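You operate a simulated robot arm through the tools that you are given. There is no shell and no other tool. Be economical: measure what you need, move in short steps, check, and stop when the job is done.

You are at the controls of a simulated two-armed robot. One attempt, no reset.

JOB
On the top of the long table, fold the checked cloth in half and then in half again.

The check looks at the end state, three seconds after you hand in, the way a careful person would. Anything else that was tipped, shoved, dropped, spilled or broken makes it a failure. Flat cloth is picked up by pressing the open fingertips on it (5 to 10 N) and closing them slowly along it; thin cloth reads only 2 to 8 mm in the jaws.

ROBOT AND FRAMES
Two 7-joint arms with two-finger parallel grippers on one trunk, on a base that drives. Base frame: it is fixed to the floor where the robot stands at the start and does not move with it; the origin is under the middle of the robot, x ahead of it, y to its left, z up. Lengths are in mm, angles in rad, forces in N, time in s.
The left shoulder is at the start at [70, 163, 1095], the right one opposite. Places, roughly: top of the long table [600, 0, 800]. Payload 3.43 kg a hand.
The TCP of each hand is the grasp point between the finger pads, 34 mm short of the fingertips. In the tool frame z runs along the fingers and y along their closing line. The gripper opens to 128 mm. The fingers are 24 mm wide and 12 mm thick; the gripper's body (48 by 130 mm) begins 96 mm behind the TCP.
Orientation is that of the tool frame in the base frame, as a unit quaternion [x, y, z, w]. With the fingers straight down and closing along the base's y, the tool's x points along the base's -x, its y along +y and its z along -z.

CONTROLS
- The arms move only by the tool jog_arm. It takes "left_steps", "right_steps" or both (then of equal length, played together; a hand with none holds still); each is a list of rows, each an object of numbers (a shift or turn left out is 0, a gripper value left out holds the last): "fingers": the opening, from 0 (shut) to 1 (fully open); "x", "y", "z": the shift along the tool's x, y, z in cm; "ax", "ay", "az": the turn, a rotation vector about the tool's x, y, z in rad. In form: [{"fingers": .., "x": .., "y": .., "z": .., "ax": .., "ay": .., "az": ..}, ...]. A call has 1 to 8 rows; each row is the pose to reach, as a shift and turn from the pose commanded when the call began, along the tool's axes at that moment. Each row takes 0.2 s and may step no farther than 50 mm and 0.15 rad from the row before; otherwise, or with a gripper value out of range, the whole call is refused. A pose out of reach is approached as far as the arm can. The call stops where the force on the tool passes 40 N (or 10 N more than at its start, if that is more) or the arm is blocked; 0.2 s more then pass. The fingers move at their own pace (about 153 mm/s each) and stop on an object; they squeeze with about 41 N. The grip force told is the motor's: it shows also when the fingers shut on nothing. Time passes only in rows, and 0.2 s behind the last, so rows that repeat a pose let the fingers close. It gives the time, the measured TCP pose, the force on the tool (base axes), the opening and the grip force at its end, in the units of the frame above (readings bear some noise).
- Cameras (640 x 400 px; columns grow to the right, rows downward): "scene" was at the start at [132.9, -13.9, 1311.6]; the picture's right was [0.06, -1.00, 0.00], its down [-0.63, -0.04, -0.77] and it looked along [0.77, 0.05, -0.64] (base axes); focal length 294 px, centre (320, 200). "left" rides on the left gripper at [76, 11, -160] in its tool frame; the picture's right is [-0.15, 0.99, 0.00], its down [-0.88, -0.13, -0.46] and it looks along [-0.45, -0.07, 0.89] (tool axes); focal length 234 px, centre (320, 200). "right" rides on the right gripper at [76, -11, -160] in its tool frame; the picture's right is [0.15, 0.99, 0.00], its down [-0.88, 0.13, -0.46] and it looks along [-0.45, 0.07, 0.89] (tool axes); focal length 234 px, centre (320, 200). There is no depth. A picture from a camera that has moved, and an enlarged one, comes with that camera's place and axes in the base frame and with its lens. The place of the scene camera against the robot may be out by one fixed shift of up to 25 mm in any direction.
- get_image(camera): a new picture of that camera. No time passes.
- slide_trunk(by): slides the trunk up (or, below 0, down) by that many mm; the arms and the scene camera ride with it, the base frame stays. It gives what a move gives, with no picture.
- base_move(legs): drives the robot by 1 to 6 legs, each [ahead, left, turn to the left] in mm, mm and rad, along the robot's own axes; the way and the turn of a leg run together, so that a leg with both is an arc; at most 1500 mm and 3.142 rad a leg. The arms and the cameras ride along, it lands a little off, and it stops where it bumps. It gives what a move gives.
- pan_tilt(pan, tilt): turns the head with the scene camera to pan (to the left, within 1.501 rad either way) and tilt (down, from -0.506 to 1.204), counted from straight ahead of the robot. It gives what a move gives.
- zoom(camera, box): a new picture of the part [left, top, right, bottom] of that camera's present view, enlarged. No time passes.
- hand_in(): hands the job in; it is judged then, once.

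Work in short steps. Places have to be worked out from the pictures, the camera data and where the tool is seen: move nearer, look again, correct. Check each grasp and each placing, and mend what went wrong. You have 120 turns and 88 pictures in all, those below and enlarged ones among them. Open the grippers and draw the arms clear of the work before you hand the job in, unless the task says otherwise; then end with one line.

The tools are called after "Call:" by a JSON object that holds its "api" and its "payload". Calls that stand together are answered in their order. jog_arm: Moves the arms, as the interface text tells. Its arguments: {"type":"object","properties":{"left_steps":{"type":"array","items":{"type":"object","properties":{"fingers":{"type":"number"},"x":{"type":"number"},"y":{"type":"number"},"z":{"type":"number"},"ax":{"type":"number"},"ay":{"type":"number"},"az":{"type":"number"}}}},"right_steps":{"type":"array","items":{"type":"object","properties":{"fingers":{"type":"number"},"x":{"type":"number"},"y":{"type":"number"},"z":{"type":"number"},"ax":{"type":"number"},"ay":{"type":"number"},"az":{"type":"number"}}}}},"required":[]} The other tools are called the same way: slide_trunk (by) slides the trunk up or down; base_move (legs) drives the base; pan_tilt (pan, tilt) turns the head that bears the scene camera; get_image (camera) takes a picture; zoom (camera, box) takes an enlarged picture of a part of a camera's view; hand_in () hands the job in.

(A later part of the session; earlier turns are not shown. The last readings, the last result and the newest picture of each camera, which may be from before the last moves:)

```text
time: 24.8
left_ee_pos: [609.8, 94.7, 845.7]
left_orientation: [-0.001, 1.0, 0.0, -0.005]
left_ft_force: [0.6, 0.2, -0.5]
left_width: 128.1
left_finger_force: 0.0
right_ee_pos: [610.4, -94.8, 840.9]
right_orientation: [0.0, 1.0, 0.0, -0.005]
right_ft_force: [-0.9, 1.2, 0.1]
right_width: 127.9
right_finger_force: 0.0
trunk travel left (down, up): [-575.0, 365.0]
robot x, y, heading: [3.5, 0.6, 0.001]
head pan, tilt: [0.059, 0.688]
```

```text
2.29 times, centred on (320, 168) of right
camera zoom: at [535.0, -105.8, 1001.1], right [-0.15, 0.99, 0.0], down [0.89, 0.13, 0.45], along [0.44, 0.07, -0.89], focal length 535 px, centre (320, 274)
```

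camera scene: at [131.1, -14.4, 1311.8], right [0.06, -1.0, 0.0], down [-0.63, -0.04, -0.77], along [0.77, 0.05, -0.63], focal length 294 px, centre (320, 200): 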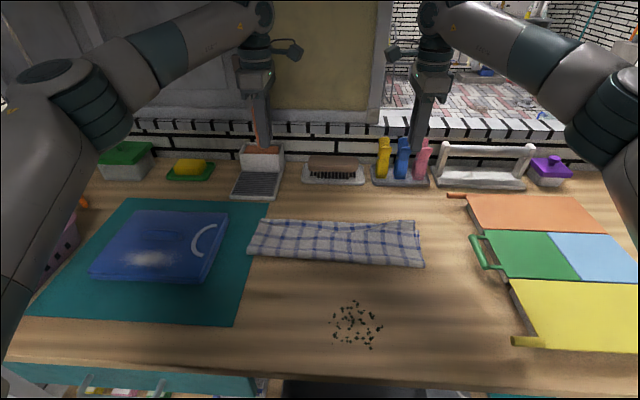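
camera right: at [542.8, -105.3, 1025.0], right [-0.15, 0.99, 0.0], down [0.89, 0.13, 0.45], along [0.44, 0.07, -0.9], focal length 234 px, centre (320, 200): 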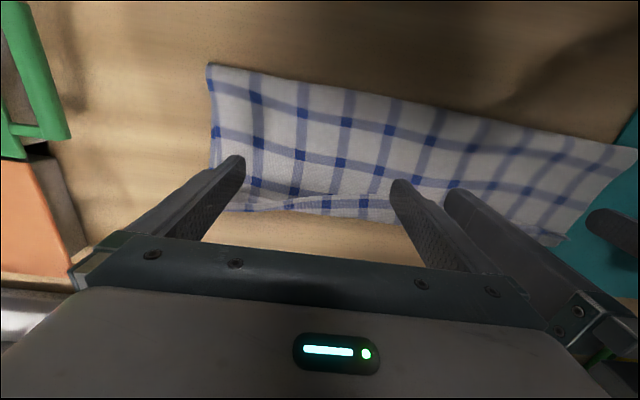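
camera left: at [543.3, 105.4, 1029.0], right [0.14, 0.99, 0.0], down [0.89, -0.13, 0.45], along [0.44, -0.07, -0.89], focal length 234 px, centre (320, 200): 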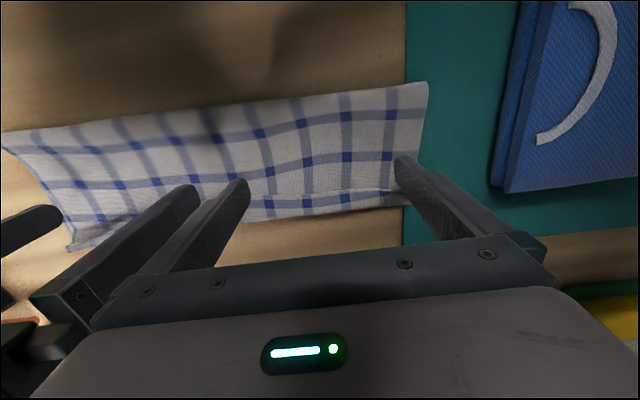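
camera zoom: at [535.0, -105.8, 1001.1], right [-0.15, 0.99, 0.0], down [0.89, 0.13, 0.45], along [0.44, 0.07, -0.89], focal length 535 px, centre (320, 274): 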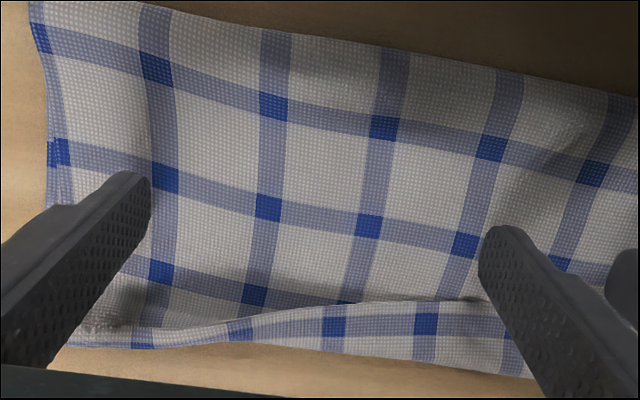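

The hem of the lip is clearly a free flap on top. I sweep both hands +x about 85 mm at this height to turn it open.

Call:
{"api": "jog_arm", "payload": {"left_steps": [{"z": 0.2}, {"x": -1.3, "z": 0.25}, {"x": -2.6, "z": 0.25}, {"x": -3.9, "z": 0.2}, {"x": -5.2, "z": 0.1}, {"x": -6.5, "z": 0.0}, {"x": -7.8, "z": 0.0}, {"x": -8.8, "z": -0.1}], "right_steps": [{"z": 0.2}, {"x": -1.3, "z": 0.2}, {"x": -2.6, "z": 0.2}, {"x": -3.9, "z": 0.15}, {"x": -5.2, "z": 0.1}, {"x": -6.5, "z": 0.0}, {"x": -7.8, "z": 0.0}, {"x": -8.8, "z": -0.1}]}}

Call:
{"api": "get_image", "payload": {"camera": "left"}}

Call:
{"api": "get_image", "payload": {"camera": "right"}}

```text
time: 26.6
left_ee_pos: [700.1, 95.2, 845.8]
left_orientation: [-0.001, 1.0, 0.0, -0.005]
left_ft_force: [-0.1, 0.7, -0.5]
left_width: 128.1
left_finger_force: 0.2
right_ee_pos: [698.8, -96.8, 840.0]
right_orientation: [0.0, 1.0, 0.0, -0.006]
right_ft_force: [0.4, 0.8, 0.1]
right_width: 128.0
right_finger_force: 0.2
trunk travel left (down, up): [-575.0, 365.0]
robot x, y, heading: [-0.1, -0.7, -0.003]
head pan, tilt: [0.059, 0.688]
```

```text
52 pictures are left
camera left: at [625.8, 106.1, 1006.2], right [0.14, 0.99, 0.0], down [0.89, -0.13, 0.45], along [0.44, -0.07, -0.89], focal length 234 px, centre (320, 200)
```

left: 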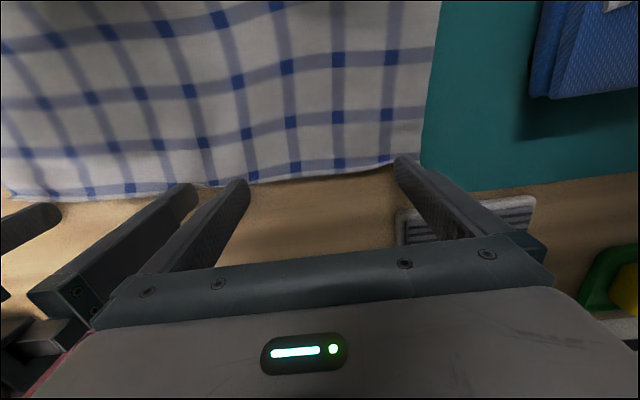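

```text
51 pictures are left
camera right: at [623.8, -106.6, 1000.5], right [-0.15, 0.99, 0.0], down [0.89, 0.13, 0.45], along [0.44, 0.07, -0.9], focal length 234 px, centre (320, 200)
```

right: 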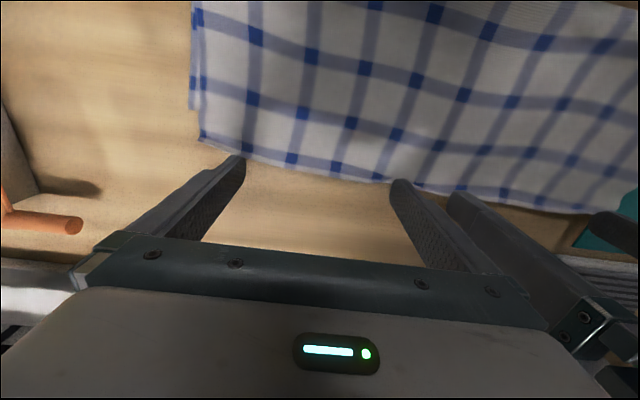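

The lip is now swept flat: the hem lies straight at x≈692 (about 680 at the right corner). I raise the hands, turn them again to close along x near the hem corners, and look.

Call:
{"api": "jog_arm", "payload": {"left_steps": [{"z": -2.5}, {"z": -5, "az": -0.14}, {"z": -7.5, "y": 1, "az": -0.28}, {"z": -10, "y": 2, "az": -0.43, "fingers": 0.3}, {"z": -10, "y": 3.2, "x": 0.3, "az": -0.58}, {"z": -10, "y": 4.5, "x": 0.5, "az": -0.73}, {"z": -10, "y": 6, "x": 0.8, "az": -0.88}, {"z": -10, "y": 7.3, "x": 1.0, "az": -1.03}], "right_steps": [{"z": -2.5}, {"z": -5, "az": 0.14}, {"z": -7.5, "y": -1, "az": 0.28}, {"z": -10, "y": -2, "az": 0.43, "fingers": 0.3}, {"z": -10, "y": -3.2, "x": 0.5, "az": 0.58}, {"z": -10, "y": -4.8, "x": 1.0, "az": 0.73}, {"z": -10, "y": -6.5, "x": 1.5, "az": 0.88}, {"z": -10, "y": -8.3, "x": 1.9, "az": 1.03}]}}

Call:
{"api": "jog_arm", "payload": {"left_steps": [{"az": -0.14}, {"az": -0.28}, {"az": -0.42}, {"az": -0.541}], "right_steps": [{"az": 0.14}, {"az": 0.28}, {"az": 0.42}, {"az": 0.541}]}}

Call:
{"api": "get_image", "payload": {"camera": "left"}}

Call:
{"api": "get_image", "payload": {"camera": "right"}}

Call:
{"api": "zoom", "payload": {"camera": "scene", "box": [220, 180, 440, 318]}}

```text
time: 28.4
left_ee_pos: [690.1, 170.5, 945.7]
left_orientation: [-0.495, 0.869, 0.002, -0.004]
left_ft_force: [0.8, -0.1, -0.2]
left_width: 38.5
left_finger_force: 0.0
right_ee_pos: [682.9, -179.2, 942.0]
right_orientation: [0.494, 0.869, -0.003, -0.005]
right_ft_force: [0.3, -0.1, -0.5]
right_width: 38.4
right_finger_force: 0.1
trunk travel left (down, up): [-575.0, 365.0]
robot x, y, heading: [6.1, 2.4, -0.001]
head pan, tilt: [0.059, 0.688]
```

```text
time: 29.4
left_ee_pos: [690.9, 167.8, 946.4]
left_orientation: [0.709, -0.705, -0.004, 0.004]
left_ft_force: [0.0, 0.0, 0.2]
left_width: 38.4
left_finger_force: 0.1
right_ee_pos: [679.9, -181.2, 940.9]
right_orientation: [0.708, 0.706, -0.003, -0.003]
right_ft_force: [1.4, 0.7, -0.5]
right_width: 38.2
right_finger_force: 0.0
trunk travel left (down, up): [-575.0, 365.0]
robot x, y, heading: [-0.1, -0.6, -0.002]
head pan, tilt: [0.059, 0.688]
```

```text
50 pictures are left
camera left: at [680.4, 92.2, 1105.6], right [-0.99, 0.14, 0.01], down [0.13, 0.88, 0.45], along [0.06, 0.45, -0.89], focal length 234 px, centre (320, 200)
```

left: 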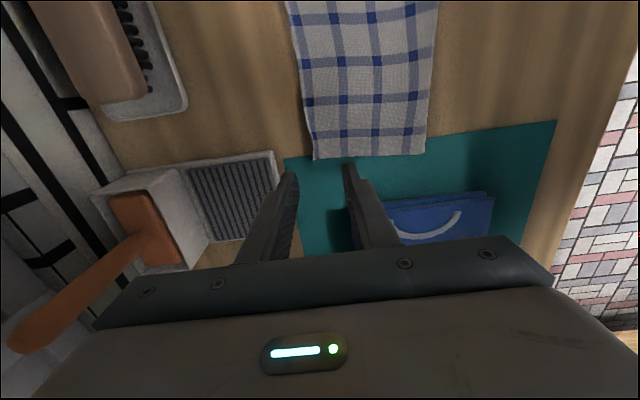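

```text
49 pictures are left
camera right: at [670.2, -103.4, 1101.3], right [0.99, 0.14, -0.01], down [0.13, -0.88, 0.45], along [0.06, -0.45, -0.89], focal length 234 px, centre (320, 200)
```

right: 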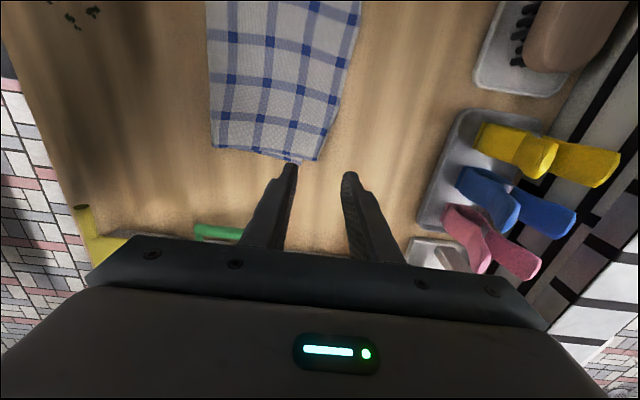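

```text
2.90 times, centred on (330, 249) of scene
camera zoom: at [132.9, -13.8, 1311.6], right [0.06, -1.0, 0.0], down [-0.63, -0.04, -0.77], along [0.77, 0.05, -0.64], focal length 852 px, centre (291, 58)
```

zoom: 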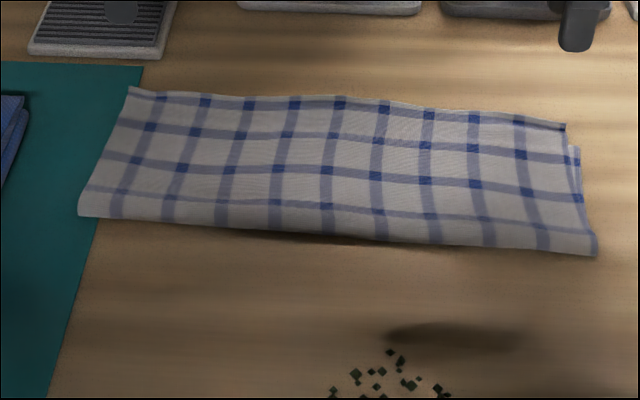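

The hem now overhangs the lower edge by ~20–35 mm at left and middle but little at right. I zoom in on both ends to see which layers are where.

Call:
{"api": "zoom", "payload": {"camera": "right", "box": [200, 80, 360, 180]}}

Call:
{"api": "zoom", "payload": {"camera": "left", "box": [280, 80, 440, 180]}}

```text
4.00 times, centred on (280, 130) of right
camera zoom: at [670.2, -103.4, 1101.3], right [0.99, 0.14, -0.01], down [0.13, -0.88, 0.45], along [0.06, -0.45, -0.89], focal length 937 px, centre (480, 480)
```

zoom: 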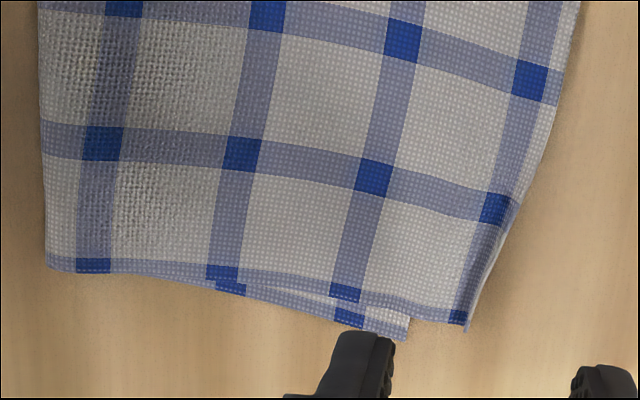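

```text
4.00 times, centred on (360, 130) of left
camera zoom: at [680.4, 92.2, 1105.6], right [-0.99, 0.14, 0.01], down [0.13, 0.88, 0.45], along [0.06, 0.45, -0.89], focal length 937 px, centre (160, 480)
```

zoom: 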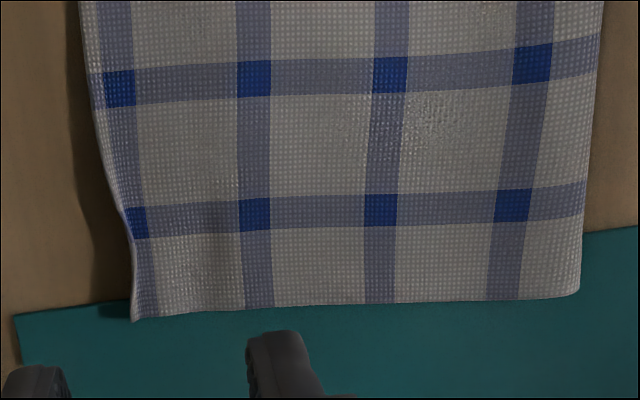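

The overhang is about 20 mm at both ends, a single layer that can be pinched. I go down with a 16 mm gap straddling the hem at both corners.

Call:
{"api": "jog_arm", "payload": {"left_steps": [{"x": -0.2, "y": -0.5, "z": 3, "fingers": 0.13}, {"x": -0.2, "y": -0.5, "z": 6}, {"x": -0.2, "y": -0.5, "z": 8.5}, {"x": -0.2, "y": -0.5, "z": 9.6}], "right_steps": [{"x": -0.1, "y": -0.8, "z": 3, "fingers": 0.13}, {"x": -0.1, "y": -0.8, "z": 6}, {"x": -0.1, "y": -0.8, "z": 8.5}, {"x": -0.1, "y": -0.8, "z": 9.4}]}}

Call:
{"api": "zoom", "payload": {"camera": "left", "box": [200, 80, 440, 230]}}

Call:
{"api": "zoom", "payload": {"camera": "right", "box": [200, 80, 440, 230]}}

```text
time: 30.4
left_ee_pos: [696.3, 169.4, 848.9]
left_orientation: [0.708, -0.707, -0.004, 0.004]
left_ft_force: [-0.1, 0.4, -0.2]
left_width: 16.7
left_finger_force: 0.1
right_ee_pos: [670.5, -182.1, 847.7]
right_orientation: [0.708, 0.706, -0.003, -0.004]
right_ft_force: [0.5, -0.4, 0.4]
right_width: 16.5
right_finger_force: 0.1
trunk travel left (down, up): [-575.0, 365.0]
robot x, y, heading: [2.1, -1.4, 0.0]
head pan, tilt: [0.059, 0.688]
```

```text
2.67 times, centred on (320, 155) of left
camera zoom: at [686.3, 93.3, 1008.9], right [-0.99, 0.14, 0.01], down [0.13, 0.88, 0.45], along [0.06, 0.45, -0.89], focal length 624 px, centre (320, 320)
```

zoom: 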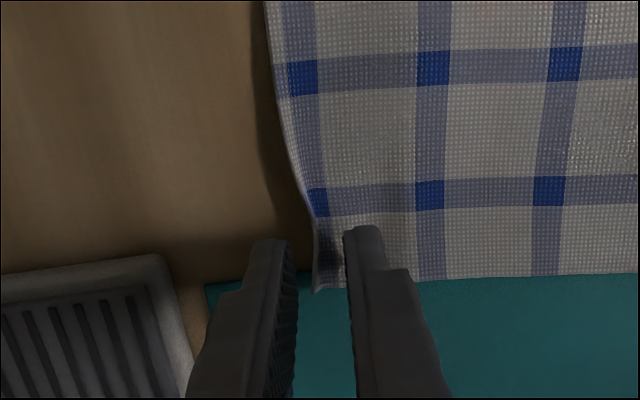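

```text
2.67 times, centred on (320, 155) of right
camera zoom: at [660.4, -105.6, 1006.2], right [0.99, 0.14, -0.01], down [0.13, -0.88, 0.45], along [0.06, -0.45, -0.89], focal length 624 px, centre (320, 320)
```

zoom: 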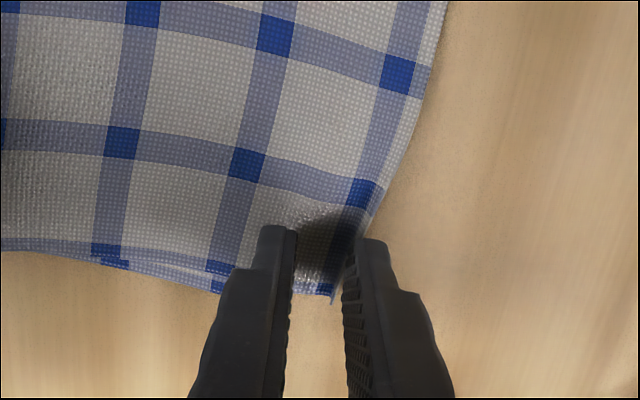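

The hem lies between the fingers on both sides. I press down to light contact.

Call:
{"api": "jog_arm", "payload": {"left_steps": [{"z": 0.5}, {"z": 0.8}, {"z": 0.95}], "right_steps": [{"z": 0.5}, {"z": 0.9}, {"z": 1.1}]}}

```text
time: 31.2
left_ee_pos: [694.7, 171.1, 840.1]
left_orientation: [0.707, -0.707, -0.004, 0.004]
left_ft_force: [0.8, 0.1, 0.7]
left_width: 16.6
left_finger_force: 0.0
right_ee_pos: [671.4, -181.1, 835.5]
right_orientation: [0.708, 0.706, -0.003, -0.004]
right_ft_force: [-0.8, -1.5, 2.6]
right_width: 16.4
right_finger_force: 0.1
trunk travel left (down, up): [-575.0, 365.0]
robot x, y, heading: [4.7, 1.7, 0.003]
head pan, tilt: [0.059, 0.688]
```

Almost in contact; a touch more on each.

Call:
{"api": "jog_arm", "payload": {"left_steps": [{"z": 0.12}, {"z": 0.22}], "right_steps": [{"z": 0.05}, {"z": 0.08}]}}

```text
time: 31.8
left_ee_pos: [692.8, 171.8, 838.8]
left_orientation: [0.707, -0.707, -0.003, 0.003]
left_ft_force: [0.7, -0.1, -0.2]
left_width: 16.8
left_finger_force: 0.0
right_ee_pos: [670.9, -180.3, 835.3]
right_orientation: [0.708, 0.707, -0.003, -0.003]
right_ft_force: [-1.4, -2.5, 8.1]
right_width: 16.9
right_finger_force: 0.4
trunk travel left (down, up): [-575.0, 365.0]
robot x, y, heading: [-4.2, 0.4, -0.0]
head pan, tilt: [0.059, 0.688]
```

The right presses at 8 N; the left needs slightly more.

Call:
{"api": "jog_arm", "payload": {"left_steps": [{"z": 0.1, "y": -0.1}, {"z": 0.17, "y": -0.1}]}}

```text
time: 32.4
left_ee_pos: [694.5, 170.7, 838.2]
left_orientation: [0.708, -0.706, -0.003, 0.003]
left_ft_force: [-1.3, 0.1, 7.9]
left_width: 17.1
left_finger_force: 0.2
right_ee_pos: [671.6, -179.0, 836.3]
right_orientation: [0.707, 0.707, -0.002, -0.003]
right_ft_force: [1.3, -2.5, 8.4]
right_width: 16.4
right_finger_force: 0.1
trunk travel left (down, up): [-575.0, 365.0]
robot x, y, heading: [-0.6, 1.0, -0.001]
head pan, tilt: [0.059, 0.688]
```

Both press at about 8 N, so I close slowly and check.

Call:
{"api": "jog_arm", "payload": {"left_steps": [{"fingers": 0.11}, {"fingers": 0.09}, {"fingers": 0.07}, {"fingers": 0.05}, {"fingers": 0.03}, {"fingers": 0.0}, {"fingers": 0.0}], "right_steps": [{"fingers": 0.11}, {"fingers": 0.09}, {"fingers": 0.07}, {"fingers": 0.05}, {"fingers": 0.03}, {"fingers": 0.0}, {"fingers": 0.0}]}}

Call:
{"api": "zoom", "payload": {"camera": "left", "box": [200, 80, 440, 230]}}

Call:
{"api": "zoom", "payload": {"camera": "right", "box": [200, 80, 440, 230]}}

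```text
time: 34.0
left_ee_pos: [694.7, 169.9, 838.1]
left_orientation: [0.708, -0.706, -0.002, 0.003]
left_ft_force: [0.9, -0.8, 14.4]
left_width: 1.7
left_finger_force: 36.8
right_ee_pos: [669.5, -178.8, 835.7]
right_orientation: [0.707, 0.707, -0.002, -0.003]
right_ft_force: [-1.3, 0.5, 5.3]
right_width: 1.8
right_finger_force: 37.0
trunk travel left (down, up): [-575.0, 365.0]
robot x, y, heading: [-0.7, 2.9, -0.002]
head pan, tilt: [0.059, 0.688]
```

```text
2.67 times, centred on (320, 155) of left
camera zoom: at [683.6, 93.5, 998.3], right [-0.99, 0.14, 0.01], down [0.13, 0.88, 0.45], along [0.06, 0.45, -0.89], focal length 624 px, centre (320, 320)
```

zoom: 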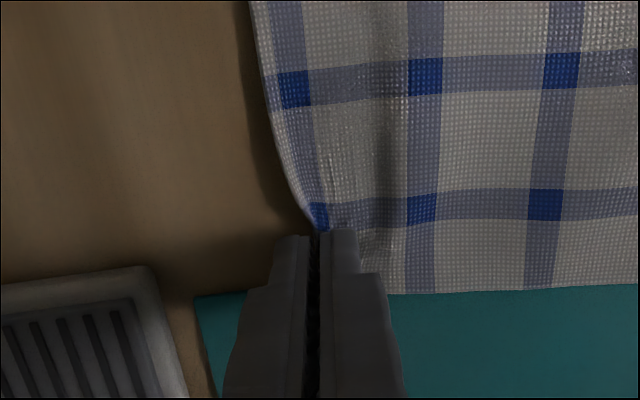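

```text
2.67 times, centred on (320, 155) of right
camera zoom: at [659.4, -103.9, 996.1], right [0.99, 0.14, -0.01], down [0.13, -0.88, 0.45], along [0.06, -0.45, -0.89], focal length 624 px, centre (320, 320)
```

zoom: 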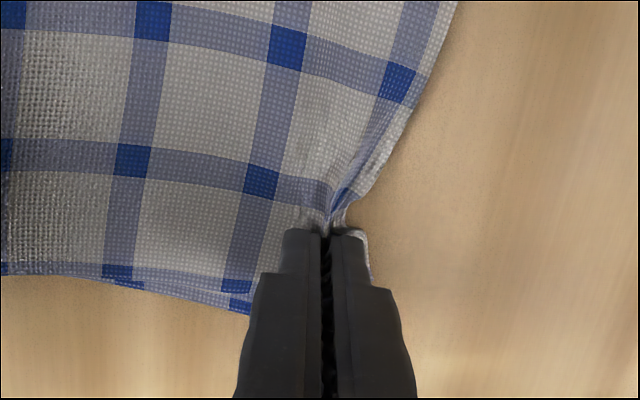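

Both jaws hold the hem (the right one as a small ridge). I lift back along the arc to a taut position above the intended fold line (x≈546).

Call:
{"api": "jog_arm", "payload": {"left_steps": [{"y": 0.3, "z": -2.0}, {"y": 1.2, "z": -4.0}, {"y": 2.5, "z": -6.0}, {"y": 4.2, "z": -7.8}, {"y": 6.4, "z": -9.5}, {"y": 9.0, "z": -10.8}, {"y": 11.8, "z": -12.0}, {"y": 14.7, "z": -12.5}], "right_steps": [{"y": -0.2, "z": -2.0}, {"y": -1.0, "z": -4.0}, {"y": -2.1, "z": -6.0}, {"y": -3.5, "z": -7.8}, {"y": -5.3, "z": -9.5}, {"y": -7.5, "z": -10.8}, {"y": -9.8, "z": -12.0}, {"y": -12.2, "z": -12.5}]}}

Call:
{"api": "get_image", "payload": {"camera": "scene"}}

Call:
{"api": "get_image", "payload": {"camera": "right"}}

Call:
{"api": "get_image", "payload": {"camera": "left"}}

```text
time: 35.8
left_ee_pos: [547.9, 170.3, 964.6]
left_orientation: [0.708, -0.706, -0.004, 0.003]
left_ft_force: [-1.0, -0.1, 0.5]
left_width: 1.7
left_finger_force: 36.0
right_ee_pos: [548.7, -177.6, 961.6]
right_orientation: [0.708, 0.706, -0.004, -0.004]
right_ft_force: [-0.3, -0.7, 0.4]
right_width: 1.5
right_finger_force: 36.1
trunk travel left (down, up): [-575.0, 365.0]
robot x, y, heading: [4.3, -0.5, 0.004]
head pan, tilt: [0.059, 0.688]
```

```text
41 pictures are left
camera scene: at [132.0, -13.7, 1311.7], right [0.06, -1.0, 0.0], down [-0.63, -0.04, -0.77], along [0.77, 0.05, -0.63], focal length 294 px, centre (320, 200)
```

scene: 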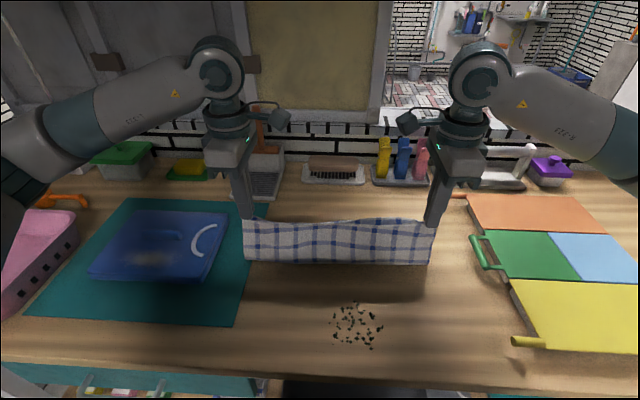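

```text
40 pictures are left
camera right: at [537.6, -102.5, 1121.2], right [0.99, 0.14, -0.01], down [0.13, -0.88, 0.45], along [0.06, -0.45, -0.89], focal length 234 px, centre (320, 200)
```

right: 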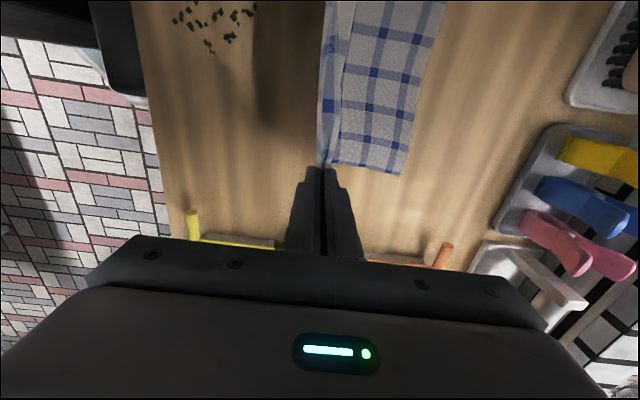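

```text
39 pictures are left
camera left: at [538.4, 92.9, 1124.3], right [-0.99, 0.14, 0.01], down [0.13, 0.88, 0.46], along [0.06, 0.45, -0.89], focal length 234 px, centre (320, 200)
```

left: 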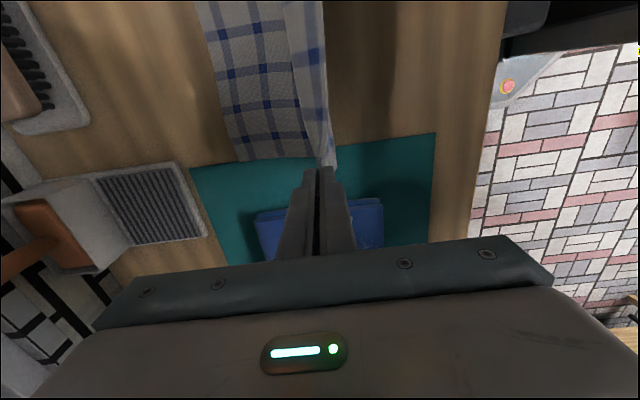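

Only the upper layer came up, and the lower far edge lies at x≈665 (left), 657 (middle), 666 (right). I shift back to x≈525 and spread the hands slightly to make the hem taut.

Call:
{"api": "jog_arm", "payload": {"left_steps": [{"x": -0.1, "y": 0.8}, {"x": -0.2, "y": 1.6}, {"x": -0.3, "y": 2.3}, {"x": -0.3, "y": 2.3}], "right_steps": [{"x": -0.1, "y": -0.8}, {"x": -0.2, "y": -1.6, "z": 0.1}, {"x": -0.3, "y": -2.4, "z": 0.3}, {"x": -0.3, "y": -2.4, "z": 0.3}]}}

Call:
{"api": "zoom", "payload": {"camera": "scene", "box": [220, 180, 460, 330]}}

```text
time: 36.8
left_ee_pos: [526.3, 172.4, 963.6]
left_orientation: [0.708, -0.707, -0.004, 0.004]
left_ft_force: [-0.4, -1.1, 0.5]
left_width: 1.6
left_finger_force: 36.4
right_ee_pos: [526.7, -180.8, 957.9]
right_orientation: [0.708, 0.707, -0.004, -0.004]
right_ft_force: [0.5, 0.6, 0.0]
right_width: 1.8
right_finger_force: 36.2
trunk travel left (down, up): [-575.0, 365.0]
robot x, y, heading: [1.1, -0.3, 0.0]
head pan, tilt: [0.059, 0.688]
```

```text
2.67 times, centred on (340, 255) of scene
camera zoom: at [133.1, -13.9, 1311.6], right [0.06, -1.0, 0.0], down [-0.63, -0.04, -0.77], along [0.77, 0.05, -0.64], focal length 784 px, centre (267, 53)
```

zoom: 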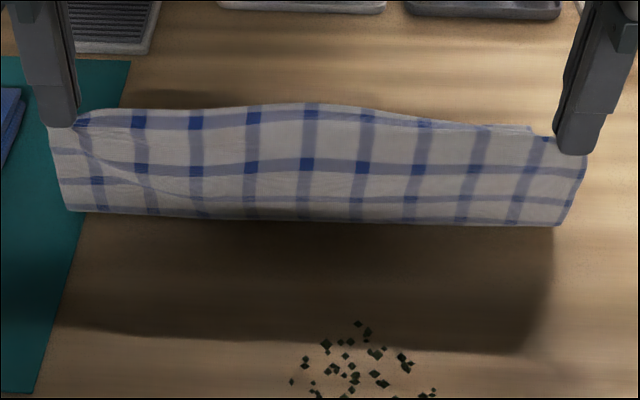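

The bottom of the fold still sits near x≈548. I swing the hem farther back toward −x, to unroll the lower layer to x≈533, and then come back up to the apex.

Call:
{"api": "jog_arm", "payload": {"left_steps": [{"y": 2.5, "z": 0.6}, {"y": 4.8, "z": 1.8}, {"y": 6.5, "z": 3.2}, {"y": 6.5, "z": 3.2}, {"y": 5.0, "z": 1.6}, {"y": 3.0, "z": 0.5}, {"y": 1.0, "z": 0.0}, {"y": -0.6, "z": 0.0}], "right_steps": [{"y": -2.5, "z": 0.6}, {"y": -4.8, "z": 1.8}, {"y": -6.5, "z": 3.2}, {"y": -6.5, "z": 3.2}, {"y": -5.0, "z": 1.6}, {"y": -3.0, "z": 0.5}, {"y": -1.0, "z": 0.0}, {"y": 0.6, "z": 0.0}]}}

Call:
{"api": "zoom", "payload": {"camera": "scene", "box": [220, 180, 460, 330]}}

```text
time: 38.6
left_ee_pos: [533.7, 174.8, 962.7]
left_orientation: [0.708, -0.706, -0.004, 0.004]
left_ft_force: [0.6, -2.1, -0.3]
left_width: 1.6
left_finger_force: 36.9
right_ee_pos: [534.2, -182.7, 958.1]
right_orientation: [0.708, 0.706, -0.004, -0.003]
right_ft_force: [0.0, 2.5, 0.9]
right_width: 1.5
right_finger_force: 36.5
trunk travel left (down, up): [-575.0, 365.0]
robot x, y, heading: [2.8, -4.3, -0.004]
head pan, tilt: [0.059, 0.688]
```

```text
2.67 times, centred on (340, 255) of scene
camera zoom: at [133.6, -13.8, 1311.5], right [0.06, -1.0, 0.0], down [-0.63, -0.04, -0.77], along [0.77, 0.05, -0.64], focal length 784 px, centre (267, 53)
```

zoom: 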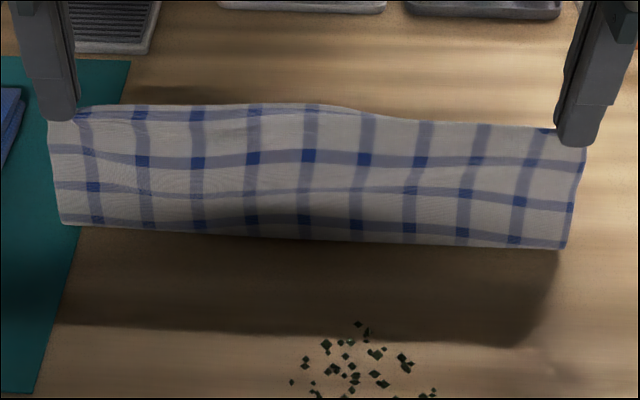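

Now the middle stripe sits right at the fold, at x≈530. I sweep the hem over with a taut arc down to the far edge, leaning 0.5 rad as before.

Call:
{"api": "jog_arm", "payload": {"left_steps": [{"y": -2.6, "z": 0.2, "x": 0.1, "ax": -0.06}, {"y": -5.2, "z": 0.9, "x": 0.2, "ax": -0.12}, {"y": -7.5, "z": 2.1, "x": 0.3, "ax": -0.19}, {"y": -9.6, "z": 3.7, "x": 0.4, "ax": -0.25}, {"y": -11.3, "z": 5.6, "x": 0.5, "ax": -0.31}, {"y": -12.7, "z": 7.8, "x": 0.6, "ax": -0.38}, {"y": -13.6, "z": 10.2, "x": 0.7, "ax": -0.44}, {"y": -14.0, "z": 11.8, "x": 0.7, "ax": -0.5}], "right_steps": [{"y": 2.6, "z": 0.2, "x": -0.1, "ax": 0.06}, {"y": 5.2, "z": 0.9, "x": -0.2, "ax": 0.12}, {"y": 7.5, "z": 2.1, "x": -0.3, "ax": 0.19}, {"y": 9.6, "z": 3.7, "x": -0.4, "ax": 0.25}, {"y": 11.3, "z": 5.6, "x": -0.5, "ax": 0.31}, {"y": 12.7, "z": 7.8, "x": -0.6, "ax": 0.38}, {"y": 13.6, "z": 10.1, "x": -0.7, "ax": 0.44}, {"y": 14.0, "z": 11.6, "x": -0.7, "ax": 0.5}]}}

Call:
{"api": "zoom", "payload": {"camera": "scene", "box": [220, 180, 460, 330]}}

Call:
{"api": "get_image", "payload": {"camera": "right"}}

```text
time: 40.4
left_ee_pos: [672.3, 166.3, 843.9]
left_orientation: [0.685, -0.683, -0.178, 0.179]
left_ft_force: [0.3, -1.6, 0.6]
left_width: 1.9
left_finger_force: 35.8
right_ee_pos: [672.5, -190.7, 842.7]
right_orientation: [0.685, 0.684, -0.178, -0.178]
right_ft_force: [0.2, 1.2, -0.4]
right_width: 1.8
right_finger_force: 36.1
trunk travel left (down, up): [-575.0, 365.0]
robot x, y, heading: [0.9, 2.9, -0.0]
head pan, tilt: [0.059, 0.688]
```

```text
2.67 times, centred on (340, 255) of scene
camera zoom: at [133.9, -13.7, 1311.5], right [0.06, -1.0, 0.0], down [-0.63, -0.04, -0.77], along [0.77, 0.05, -0.64], focal length 784 px, centre (267, 53)
```

zoom: 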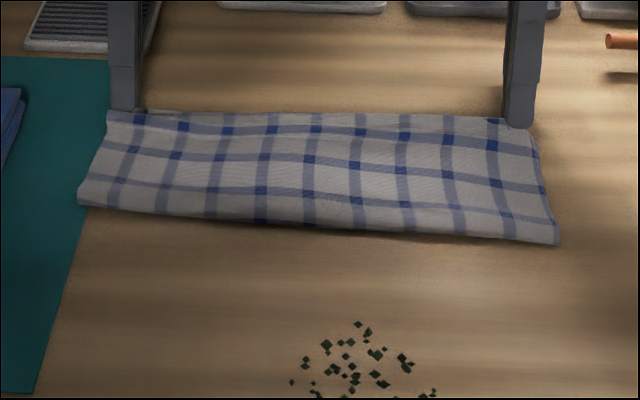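

```text
35 pictures are left
camera right: at [739.8, -114.6, 987.8], right [0.86, 0.14, -0.48], down [0.34, -0.88, 0.33], along [-0.38, -0.45, -0.81], focal length 234 px, centre (320, 200)
```

right: 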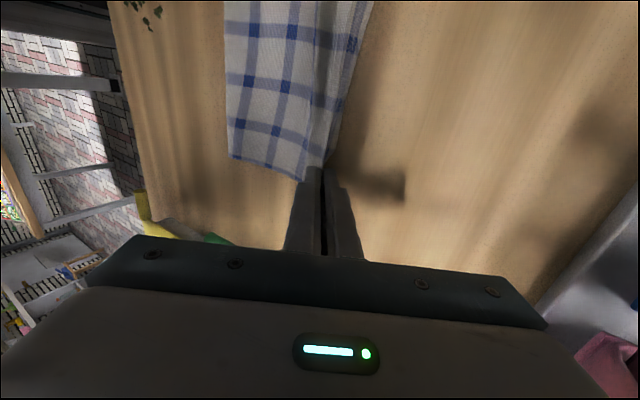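

The layers now line up with no lip. I release gently, draw back along the fingers, and look once more.

Call:
{"api": "jog_arm", "payload": {"left_steps": [{"z": 0.3, "y": -0.1}, {"z": 0.3, "y": -0.1, "fingers": 0.04}, {"z": 0.3, "y": -0.1, "fingers": 0.08}, {"z": 0.3, "y": -0.1, "fingers": 0.13}, {"z": 0.3, "y": -0.1, "fingers": 0.18}], "right_steps": [{"z": 0.2, "y": 0.1}, {"z": 0.2, "y": 0.1, "fingers": 0.04}, {"z": 0.2, "y": 0.1, "fingers": 0.08}, {"z": 0.2, "y": 0.1, "fingers": 0.13}, {"z": 0.2, "y": 0.1, "fingers": 0.18}]}}

Call:
{"api": "jog_arm", "payload": {"left_steps": [{"z": -1.5}, {"z": -4}, {"z": -7, "ax": 0.1}, {"z": -11, "ax": 0.2}, {"z": -14, "ax": 0.34}, {"z": -16, "ax": 0.49}], "right_steps": [{"z": -1.5}, {"z": -4}, {"z": -7, "ax": -0.1}, {"z": -11, "ax": -0.2}, {"z": -14, "ax": -0.34}, {"z": -16, "ax": -0.49}]}}

Call:
{"api": "zoom", "payload": {"camera": "scene", "box": [220, 180, 460, 330]}}

Call:
{"api": "get_image", "payload": {"camera": "right"}}

```text
time: 41.6
left_ee_pos: [670.9, 167.6, 839.8]
left_orientation: [0.685, -0.684, -0.178, 0.178]
left_ft_force: [-1.6, -0.1, 4.0]
left_width: 20.8
left_finger_force: 0.1
right_ee_pos: [671.0, -191.4, 841.4]
right_orientation: [0.685, 0.684, -0.177, -0.179]
right_ft_force: [0.2, -0.5, 1.4]
right_width: 22.6
right_finger_force: 0.1
trunk travel left (down, up): [-575.0, 365.0]
robot x, y, heading: [-0.4, -1.7, -0.0]
head pan, tilt: [0.059, 0.688]
```

```text
time: 43.0
left_ee_pos: [747.7, 167.4, 981.4]
left_orientation: [0.708, -0.706, -0.006, 0.006]
left_ft_force: [-0.2, 0.3, 0.4]
left_width: 22.8
left_finger_force: 0.0
right_ee_pos: [749.9, -188.4, 980.5]
right_orientation: [0.708, 0.706, -0.006, -0.007]
right_ft_force: [0.5, 0.6, 0.2]
right_width: 23.3
right_finger_force: 0.1
trunk travel left (down, up): [-575.0, 365.0]
robot x, y, heading: [0.7, 3.5, 0.0]
head pan, tilt: [0.059, 0.688]
```

```text
2.67 times, centred on (340, 255) of scene
camera zoom: at [131.3, -13.7, 1311.8], right [0.06, -1.0, 0.0], down [-0.63, -0.04, -0.77], along [0.77, 0.05, -0.63], focal length 784 px, centre (267, 53)
```

zoom: 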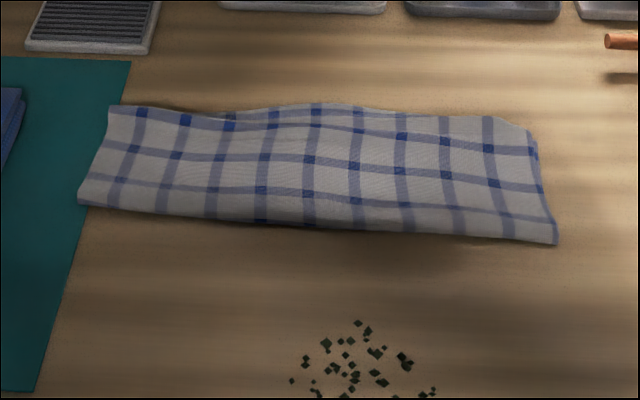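

```text
33 pictures are left
camera right: at [740.4, -112.1, 1141.9], right [0.99, 0.14, -0.02], down [0.14, -0.88, 0.45], along [0.05, -0.45, -0.89], focal length 234 px, centre (320, 200)
```

right: 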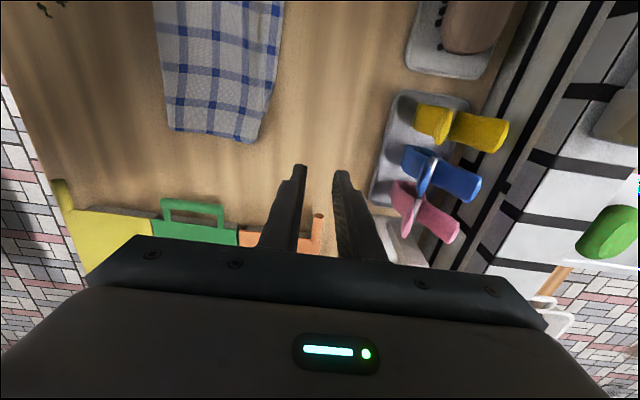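

Let me look closely at the far edge.

Call:
{"api": "zoom", "payload": {"camera": "right", "box": [140, 0, 300, 150]}}

Call:
{"api": "zoom", "payload": {"camera": "left", "box": [320, 0, 520, 150]}}

```text
2.67 times, centred on (220, 75) of right
camera zoom: at [740.4, -112.1, 1141.9], right [0.99, 0.14, -0.02], down [0.14, -0.88, 0.45], along [0.05, -0.45, -0.89], focal length 624 px, centre (587, 533)
```

zoom: 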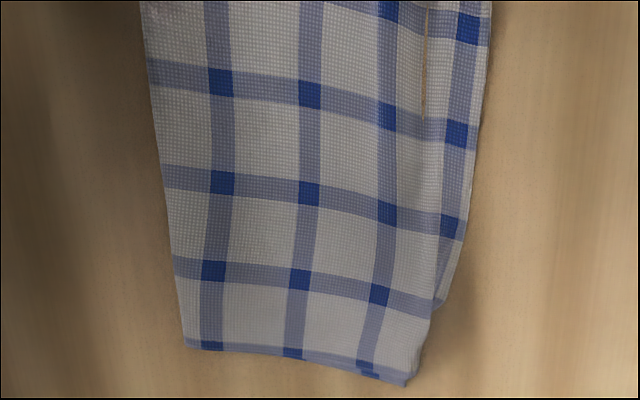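

```text
2.67 times, centred on (420, 75) of left
camera zoom: at [739.8, 91.0, 1141.6], right [-0.99, 0.14, 0.02], down [0.14, 0.88, 0.45], along [0.05, 0.45, -0.89], focal length 624 px, centre (53, 533)
```

zoom: 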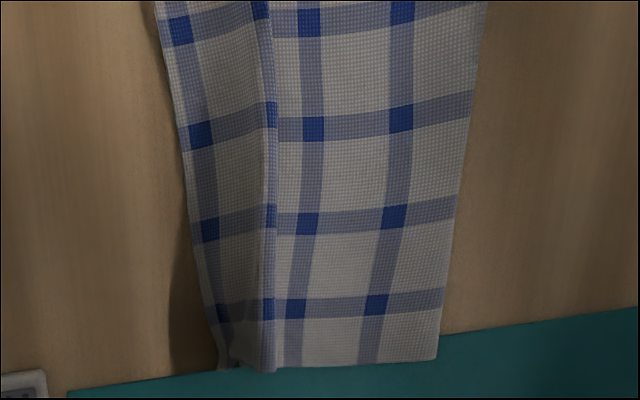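

There's a leaning pleat along the left and middle of the upper layer; the fold there crept to x≈555. I'll push this pleat gently back toward the fold (−x) with open left fingertips. First I turn both hands to the natural orientation.

Call:
{"api": "jog_arm", "payload": {"left_steps": [{"x": 0.8, "y": 0.8, "z": 1.0, "az": 0.15, "fingers": 1.0}, {"x": 1.7, "y": 1.7, "z": 2, "az": 0.3}, {"x": 2.5, "y": 2.5, "z": 3, "az": 0.45}, {"x": 3.4, "y": 3.4, "z": 4, "az": 0.6}, {"x": 4.2, "y": 4.2, "z": 5, "az": 0.75}, {"x": 5, "y": 5, "z": 6, "az": 0.9}, {"x": 5.9, "y": 5.9, "z": 7, "az": 1.05}, {"x": 6.7, "y": 6.8, "z": 8, "az": 1.2}], "right_steps": [{"x": -0.7, "y": -0.6, "z": 0.4, "az": -0.15}, {"x": -1.5, "y": -1.2, "z": 0.8, "az": -0.3}, {"x": -2.2, "y": -1.8, "z": 1.2, "az": -0.45}, {"x": -3, "y": -2.5, "z": 1.6, "az": -0.6}, {"x": -3.7, "y": -3.1, "z": 2, "az": -0.75}, {"x": -4.5, "y": -3.7, "z": 2.4, "az": -0.9}, {"x": -5.2, "y": -4.4, "z": 2.7, "az": -1.05}, {"x": -6, "y": -5, "z": 3, "az": -1.2}]}}

Call:
{"api": "jog_arm", "payload": {"left_steps": [{"az": 0.13, "z": 1}, {"az": 0.26, "z": 2}, {"az": 0.372, "z": 3}], "right_steps": [{"az": -0.13}, {"az": -0.26}, {"az": -0.372}]}}

Call:
{"api": "get_image", "payload": {"camera": "left"}}

```text
time: 44.8
left_ee_pos: [678.1, 100.4, 901.0]
left_orientation: [-0.185, 0.983, 0.002, -0.01]
left_ft_force: [-0.8, -0.2, 0.5]
left_width: 127.8
left_finger_force: 0.1
right_ee_pos: [699.0, -248.7, 949.4]
right_orientation: [0.185, 0.983, -0.002, -0.01]
right_ft_force: [0.0, -0.3, 0.1]
right_width: 23.4
right_finger_force: 0.0
trunk travel left (down, up): [-575.0, 365.0]
robot x, y, heading: [-0.0, -1.4, -0.003]
head pan, tilt: [0.059, 0.688]
```

```text
time: 45.6
left_ee_pos: [677.5, 100.9, 871.2]
left_orientation: [0.0, 1.0, 0.001, -0.01]
left_ft_force: [-0.6, -0.5, -0.4]
left_width: 128.1
left_finger_force: 0.0
right_ee_pos: [698.0, -248.9, 949.6]
right_orientation: [0.0, 1.0, 0.0, -0.01]
right_ft_force: [-0.3, 0.1, -0.4]
right_width: 22.9
right_finger_force: 0.0
trunk travel left (down, up): [-575.0, 365.0]
robot x, y, heading: [0.3, 0.3, 0.002]
head pan, tilt: [0.059, 0.688]
```

```text
30 pictures are left
camera left: at [606.0, 110.7, 1032.5], right [0.15, 0.99, 0.0], down [0.89, -0.13, 0.44], along [0.43, -0.07, -0.9], focal length 234 px, centre (320, 200)
```

left: 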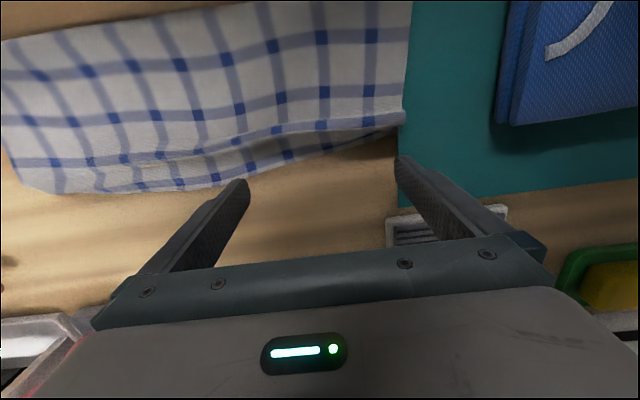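

I zoom in on this region to see the layers exactly before touching them.

Call:
{"api": "zoom", "payload": {"camera": "left", "box": [120, 0, 420, 200]}}

```text
2.00 times, centred on (270, 100) of left
camera zoom: at [606.0, 110.7, 1032.5], right [0.15, 0.99, 0.0], down [0.89, -0.13, 0.44], along [0.43, -0.07, -0.9], focal length 468 px, centre (420, 400)
```

zoom: 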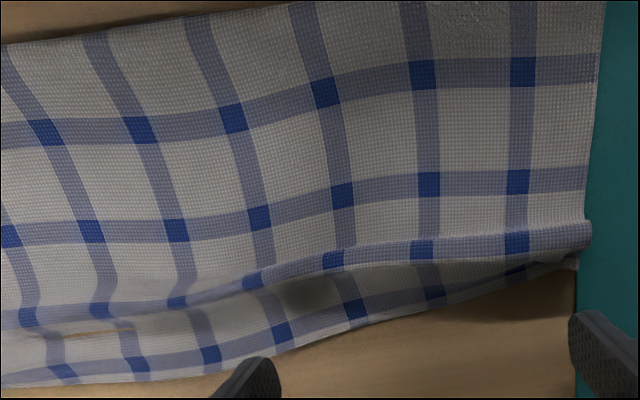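

Now it's clear: the fold itself is right, with the middle stripe at the crease. The upper hem is only curled up and ~20 mm short between the corners. A gentle +x sweep should lay it out; I bring both wide-open hands behind the hem.

Call:
{"api": "jog_arm", "payload": {"left_steps": [{"z": -3}, {"z": -3, "x": 2.0}, {"z": -3, "x": 4.5, "y": -0.3}, {"z": -2, "x": 7.2, "y": -0.6}, {"z": 0, "x": 7.2, "y": -0.6}, {"z": 1, "x": 7.2, "y": -0.6}], "right_steps": [{"x": 1.5, "y": 2.6, "z": 1.0, "fingers": 1.0}, {"x": 3, "y": 5.2, "z": 2.0}, {"x": 4.6, "y": 7.8, "z": 3.5}, {"x": 6.2, "y": 10.4, "z": 5}, {"x": 7.8, "y": 13, "z": 6.5}, {"x": 9.3, "y": 15.4, "z": 8.5}]}}

```text
time: 47.0
left_ee_pos: [607.6, 93.6, 863.1]
left_orientation: [-0.001, 1.0, 0.0, -0.011]
left_ft_force: [0.9, -0.4, 1.1]
left_width: 127.7
left_finger_force: 0.2
right_ee_pos: [605.2, -93.2, 865.9]
right_orientation: [0.002, 1.0, 0.0, -0.011]
right_ft_force: [0.1, 0.6, 0.1]
right_width: 128.0
right_finger_force: 0.0
trunk travel left (down, up): [-575.0, 365.0]
robot x, y, heading: [1.8, -5.4, 0.003]
head pan, tilt: [0.059, 0.688]
```

I lower to just above the layers and sweep +x, stopping with the finger fronts near x≈668.

Call:
{"api": "jog_arm", "payload": {"left_steps": [{"z": 1.2}, {"z": 1.9}, {"z": 2.0, "x": -0.8}, {"z": 2.0, "x": -1.8}, {"z": 2.0, "x": -2.8}, {"z": 2.0, "x": -3.8}, {"z": 1.9, "x": -4.6}, {"z": 1.9, "x": -5.0}], "right_steps": [{"z": 1.5}, {"z": 2.5}, {"z": 2.65, "x": -0.8}, {"z": 2.65, "x": -1.8}, {"z": 2.65, "x": -2.8}, {"z": 2.65, "x": -3.8}, {"z": 2.5, "x": -4.8}, {"z": 2.5, "x": -5.2}]}}

Call:
{"api": "get_image", "payload": {"camera": "left"}}

Call:
{"api": "get_image", "payload": {"camera": "right"}}

```text
time: 48.8
left_ee_pos: [656.7, 94.1, 843.7]
left_orientation: [-0.001, 1.0, 0.0, -0.01]
left_ft_force: [0.4, -0.4, -0.2]
left_width: 128.1
left_finger_force: 0.0
right_ee_pos: [657.3, -96.3, 841.9]
right_orientation: [0.0, 1.0, 0.0, -0.011]
right_ft_force: [0.5, -0.4, 0.7]
right_width: 128.0
right_finger_force: 0.1
trunk travel left (down, up): [-575.0, 365.0]
robot x, y, heading: [-0.2, 3.1, -0.001]
head pan, tilt: [0.059, 0.688]
```

```text
28 pictures are left
camera left: at [583.8, 104.4, 1004.6], right [0.15, 0.99, 0.0], down [0.89, -0.13, 0.44], along [0.43, -0.07, -0.9], focal length 234 px, centre (320, 200)
```

left: 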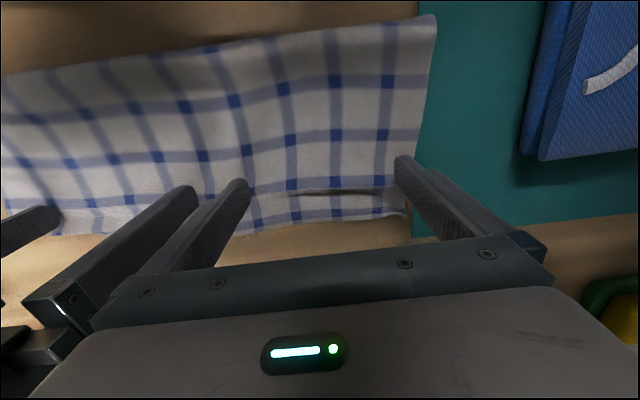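

```text
27 pictures are left
camera right: at [582.9, -107.1, 1002.4], right [-0.15, 0.99, 0.0], down [0.89, 0.13, 0.44], along [0.43, 0.07, -0.9], focal length 234 px, centre (320, 200)
```

right: 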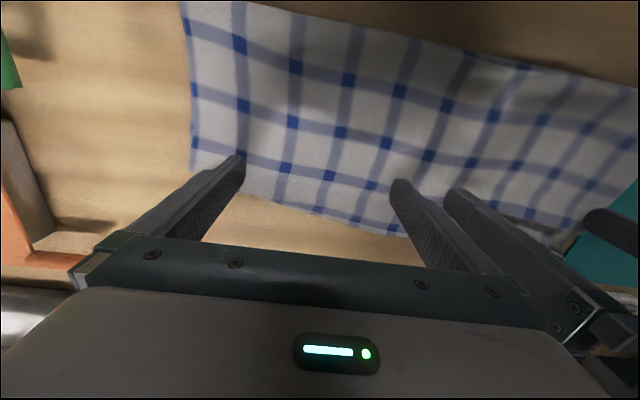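

The right half now lies edge to edge. At left there is still a slit ~25 mm before the outer edge. I raise the hands a bit for an unobstructed close look.

Call:
{"api": "jog_arm", "payload": {"left_steps": [{"z": -3}, {"z": -6}, {"z": -8, "y": 3}], "right_steps": [{"z": -3}, {"z": -6}, {"z": -8, "y": -3}]}}

Call:
{"api": "zoom", "payload": {"camera": "left", "box": [100, 40, 400, 240]}}

Call:
{"api": "zoom", "payload": {"camera": "scene", "box": [230, 200, 440, 290]}}

```text
time: 49.6
left_ee_pos: [656.1, 125.3, 922.5]
left_orientation: [0.0, 1.0, 0.0, -0.01]
left_ft_force: [-0.9, -0.1, 0.0]
left_width: 127.8
left_finger_force: 0.2
right_ee_pos: [656.3, -129.5, 921.4]
right_orientation: [0.001, 1.0, 0.0, -0.009]
right_ft_force: [-0.5, 0.2, -0.1]
right_width: 127.9
right_finger_force: 0.1
trunk travel left (down, up): [-575.0, 365.0]
robot x, y, heading: [5.2, -2.0, -0.001]
head pan, tilt: [0.059, 0.688]
```

```text
2.00 times, centred on (250, 140) of left
camera zoom: at [582.6, 134.8, 1084.1], right [0.15, 0.99, 0.0], down [0.89, -0.13, 0.44], along [0.43, -0.07, -0.9], focal length 468 px, centre (460, 320)
```

zoom: 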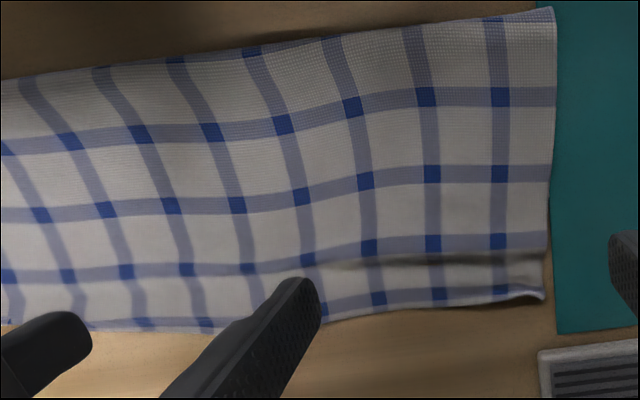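

```text
3.05 times, centred on (335, 245) of scene
camera zoom: at [131.4, -14.1, 1311.8], right [0.06, -1.0, 0.0], down [-0.63, -0.04, -0.77], along [0.77, 0.05, -0.63], focal length 896 px, centre (274, 63)
```

zoom: 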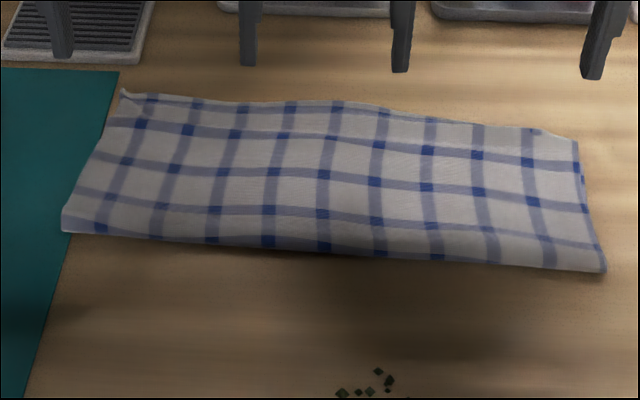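

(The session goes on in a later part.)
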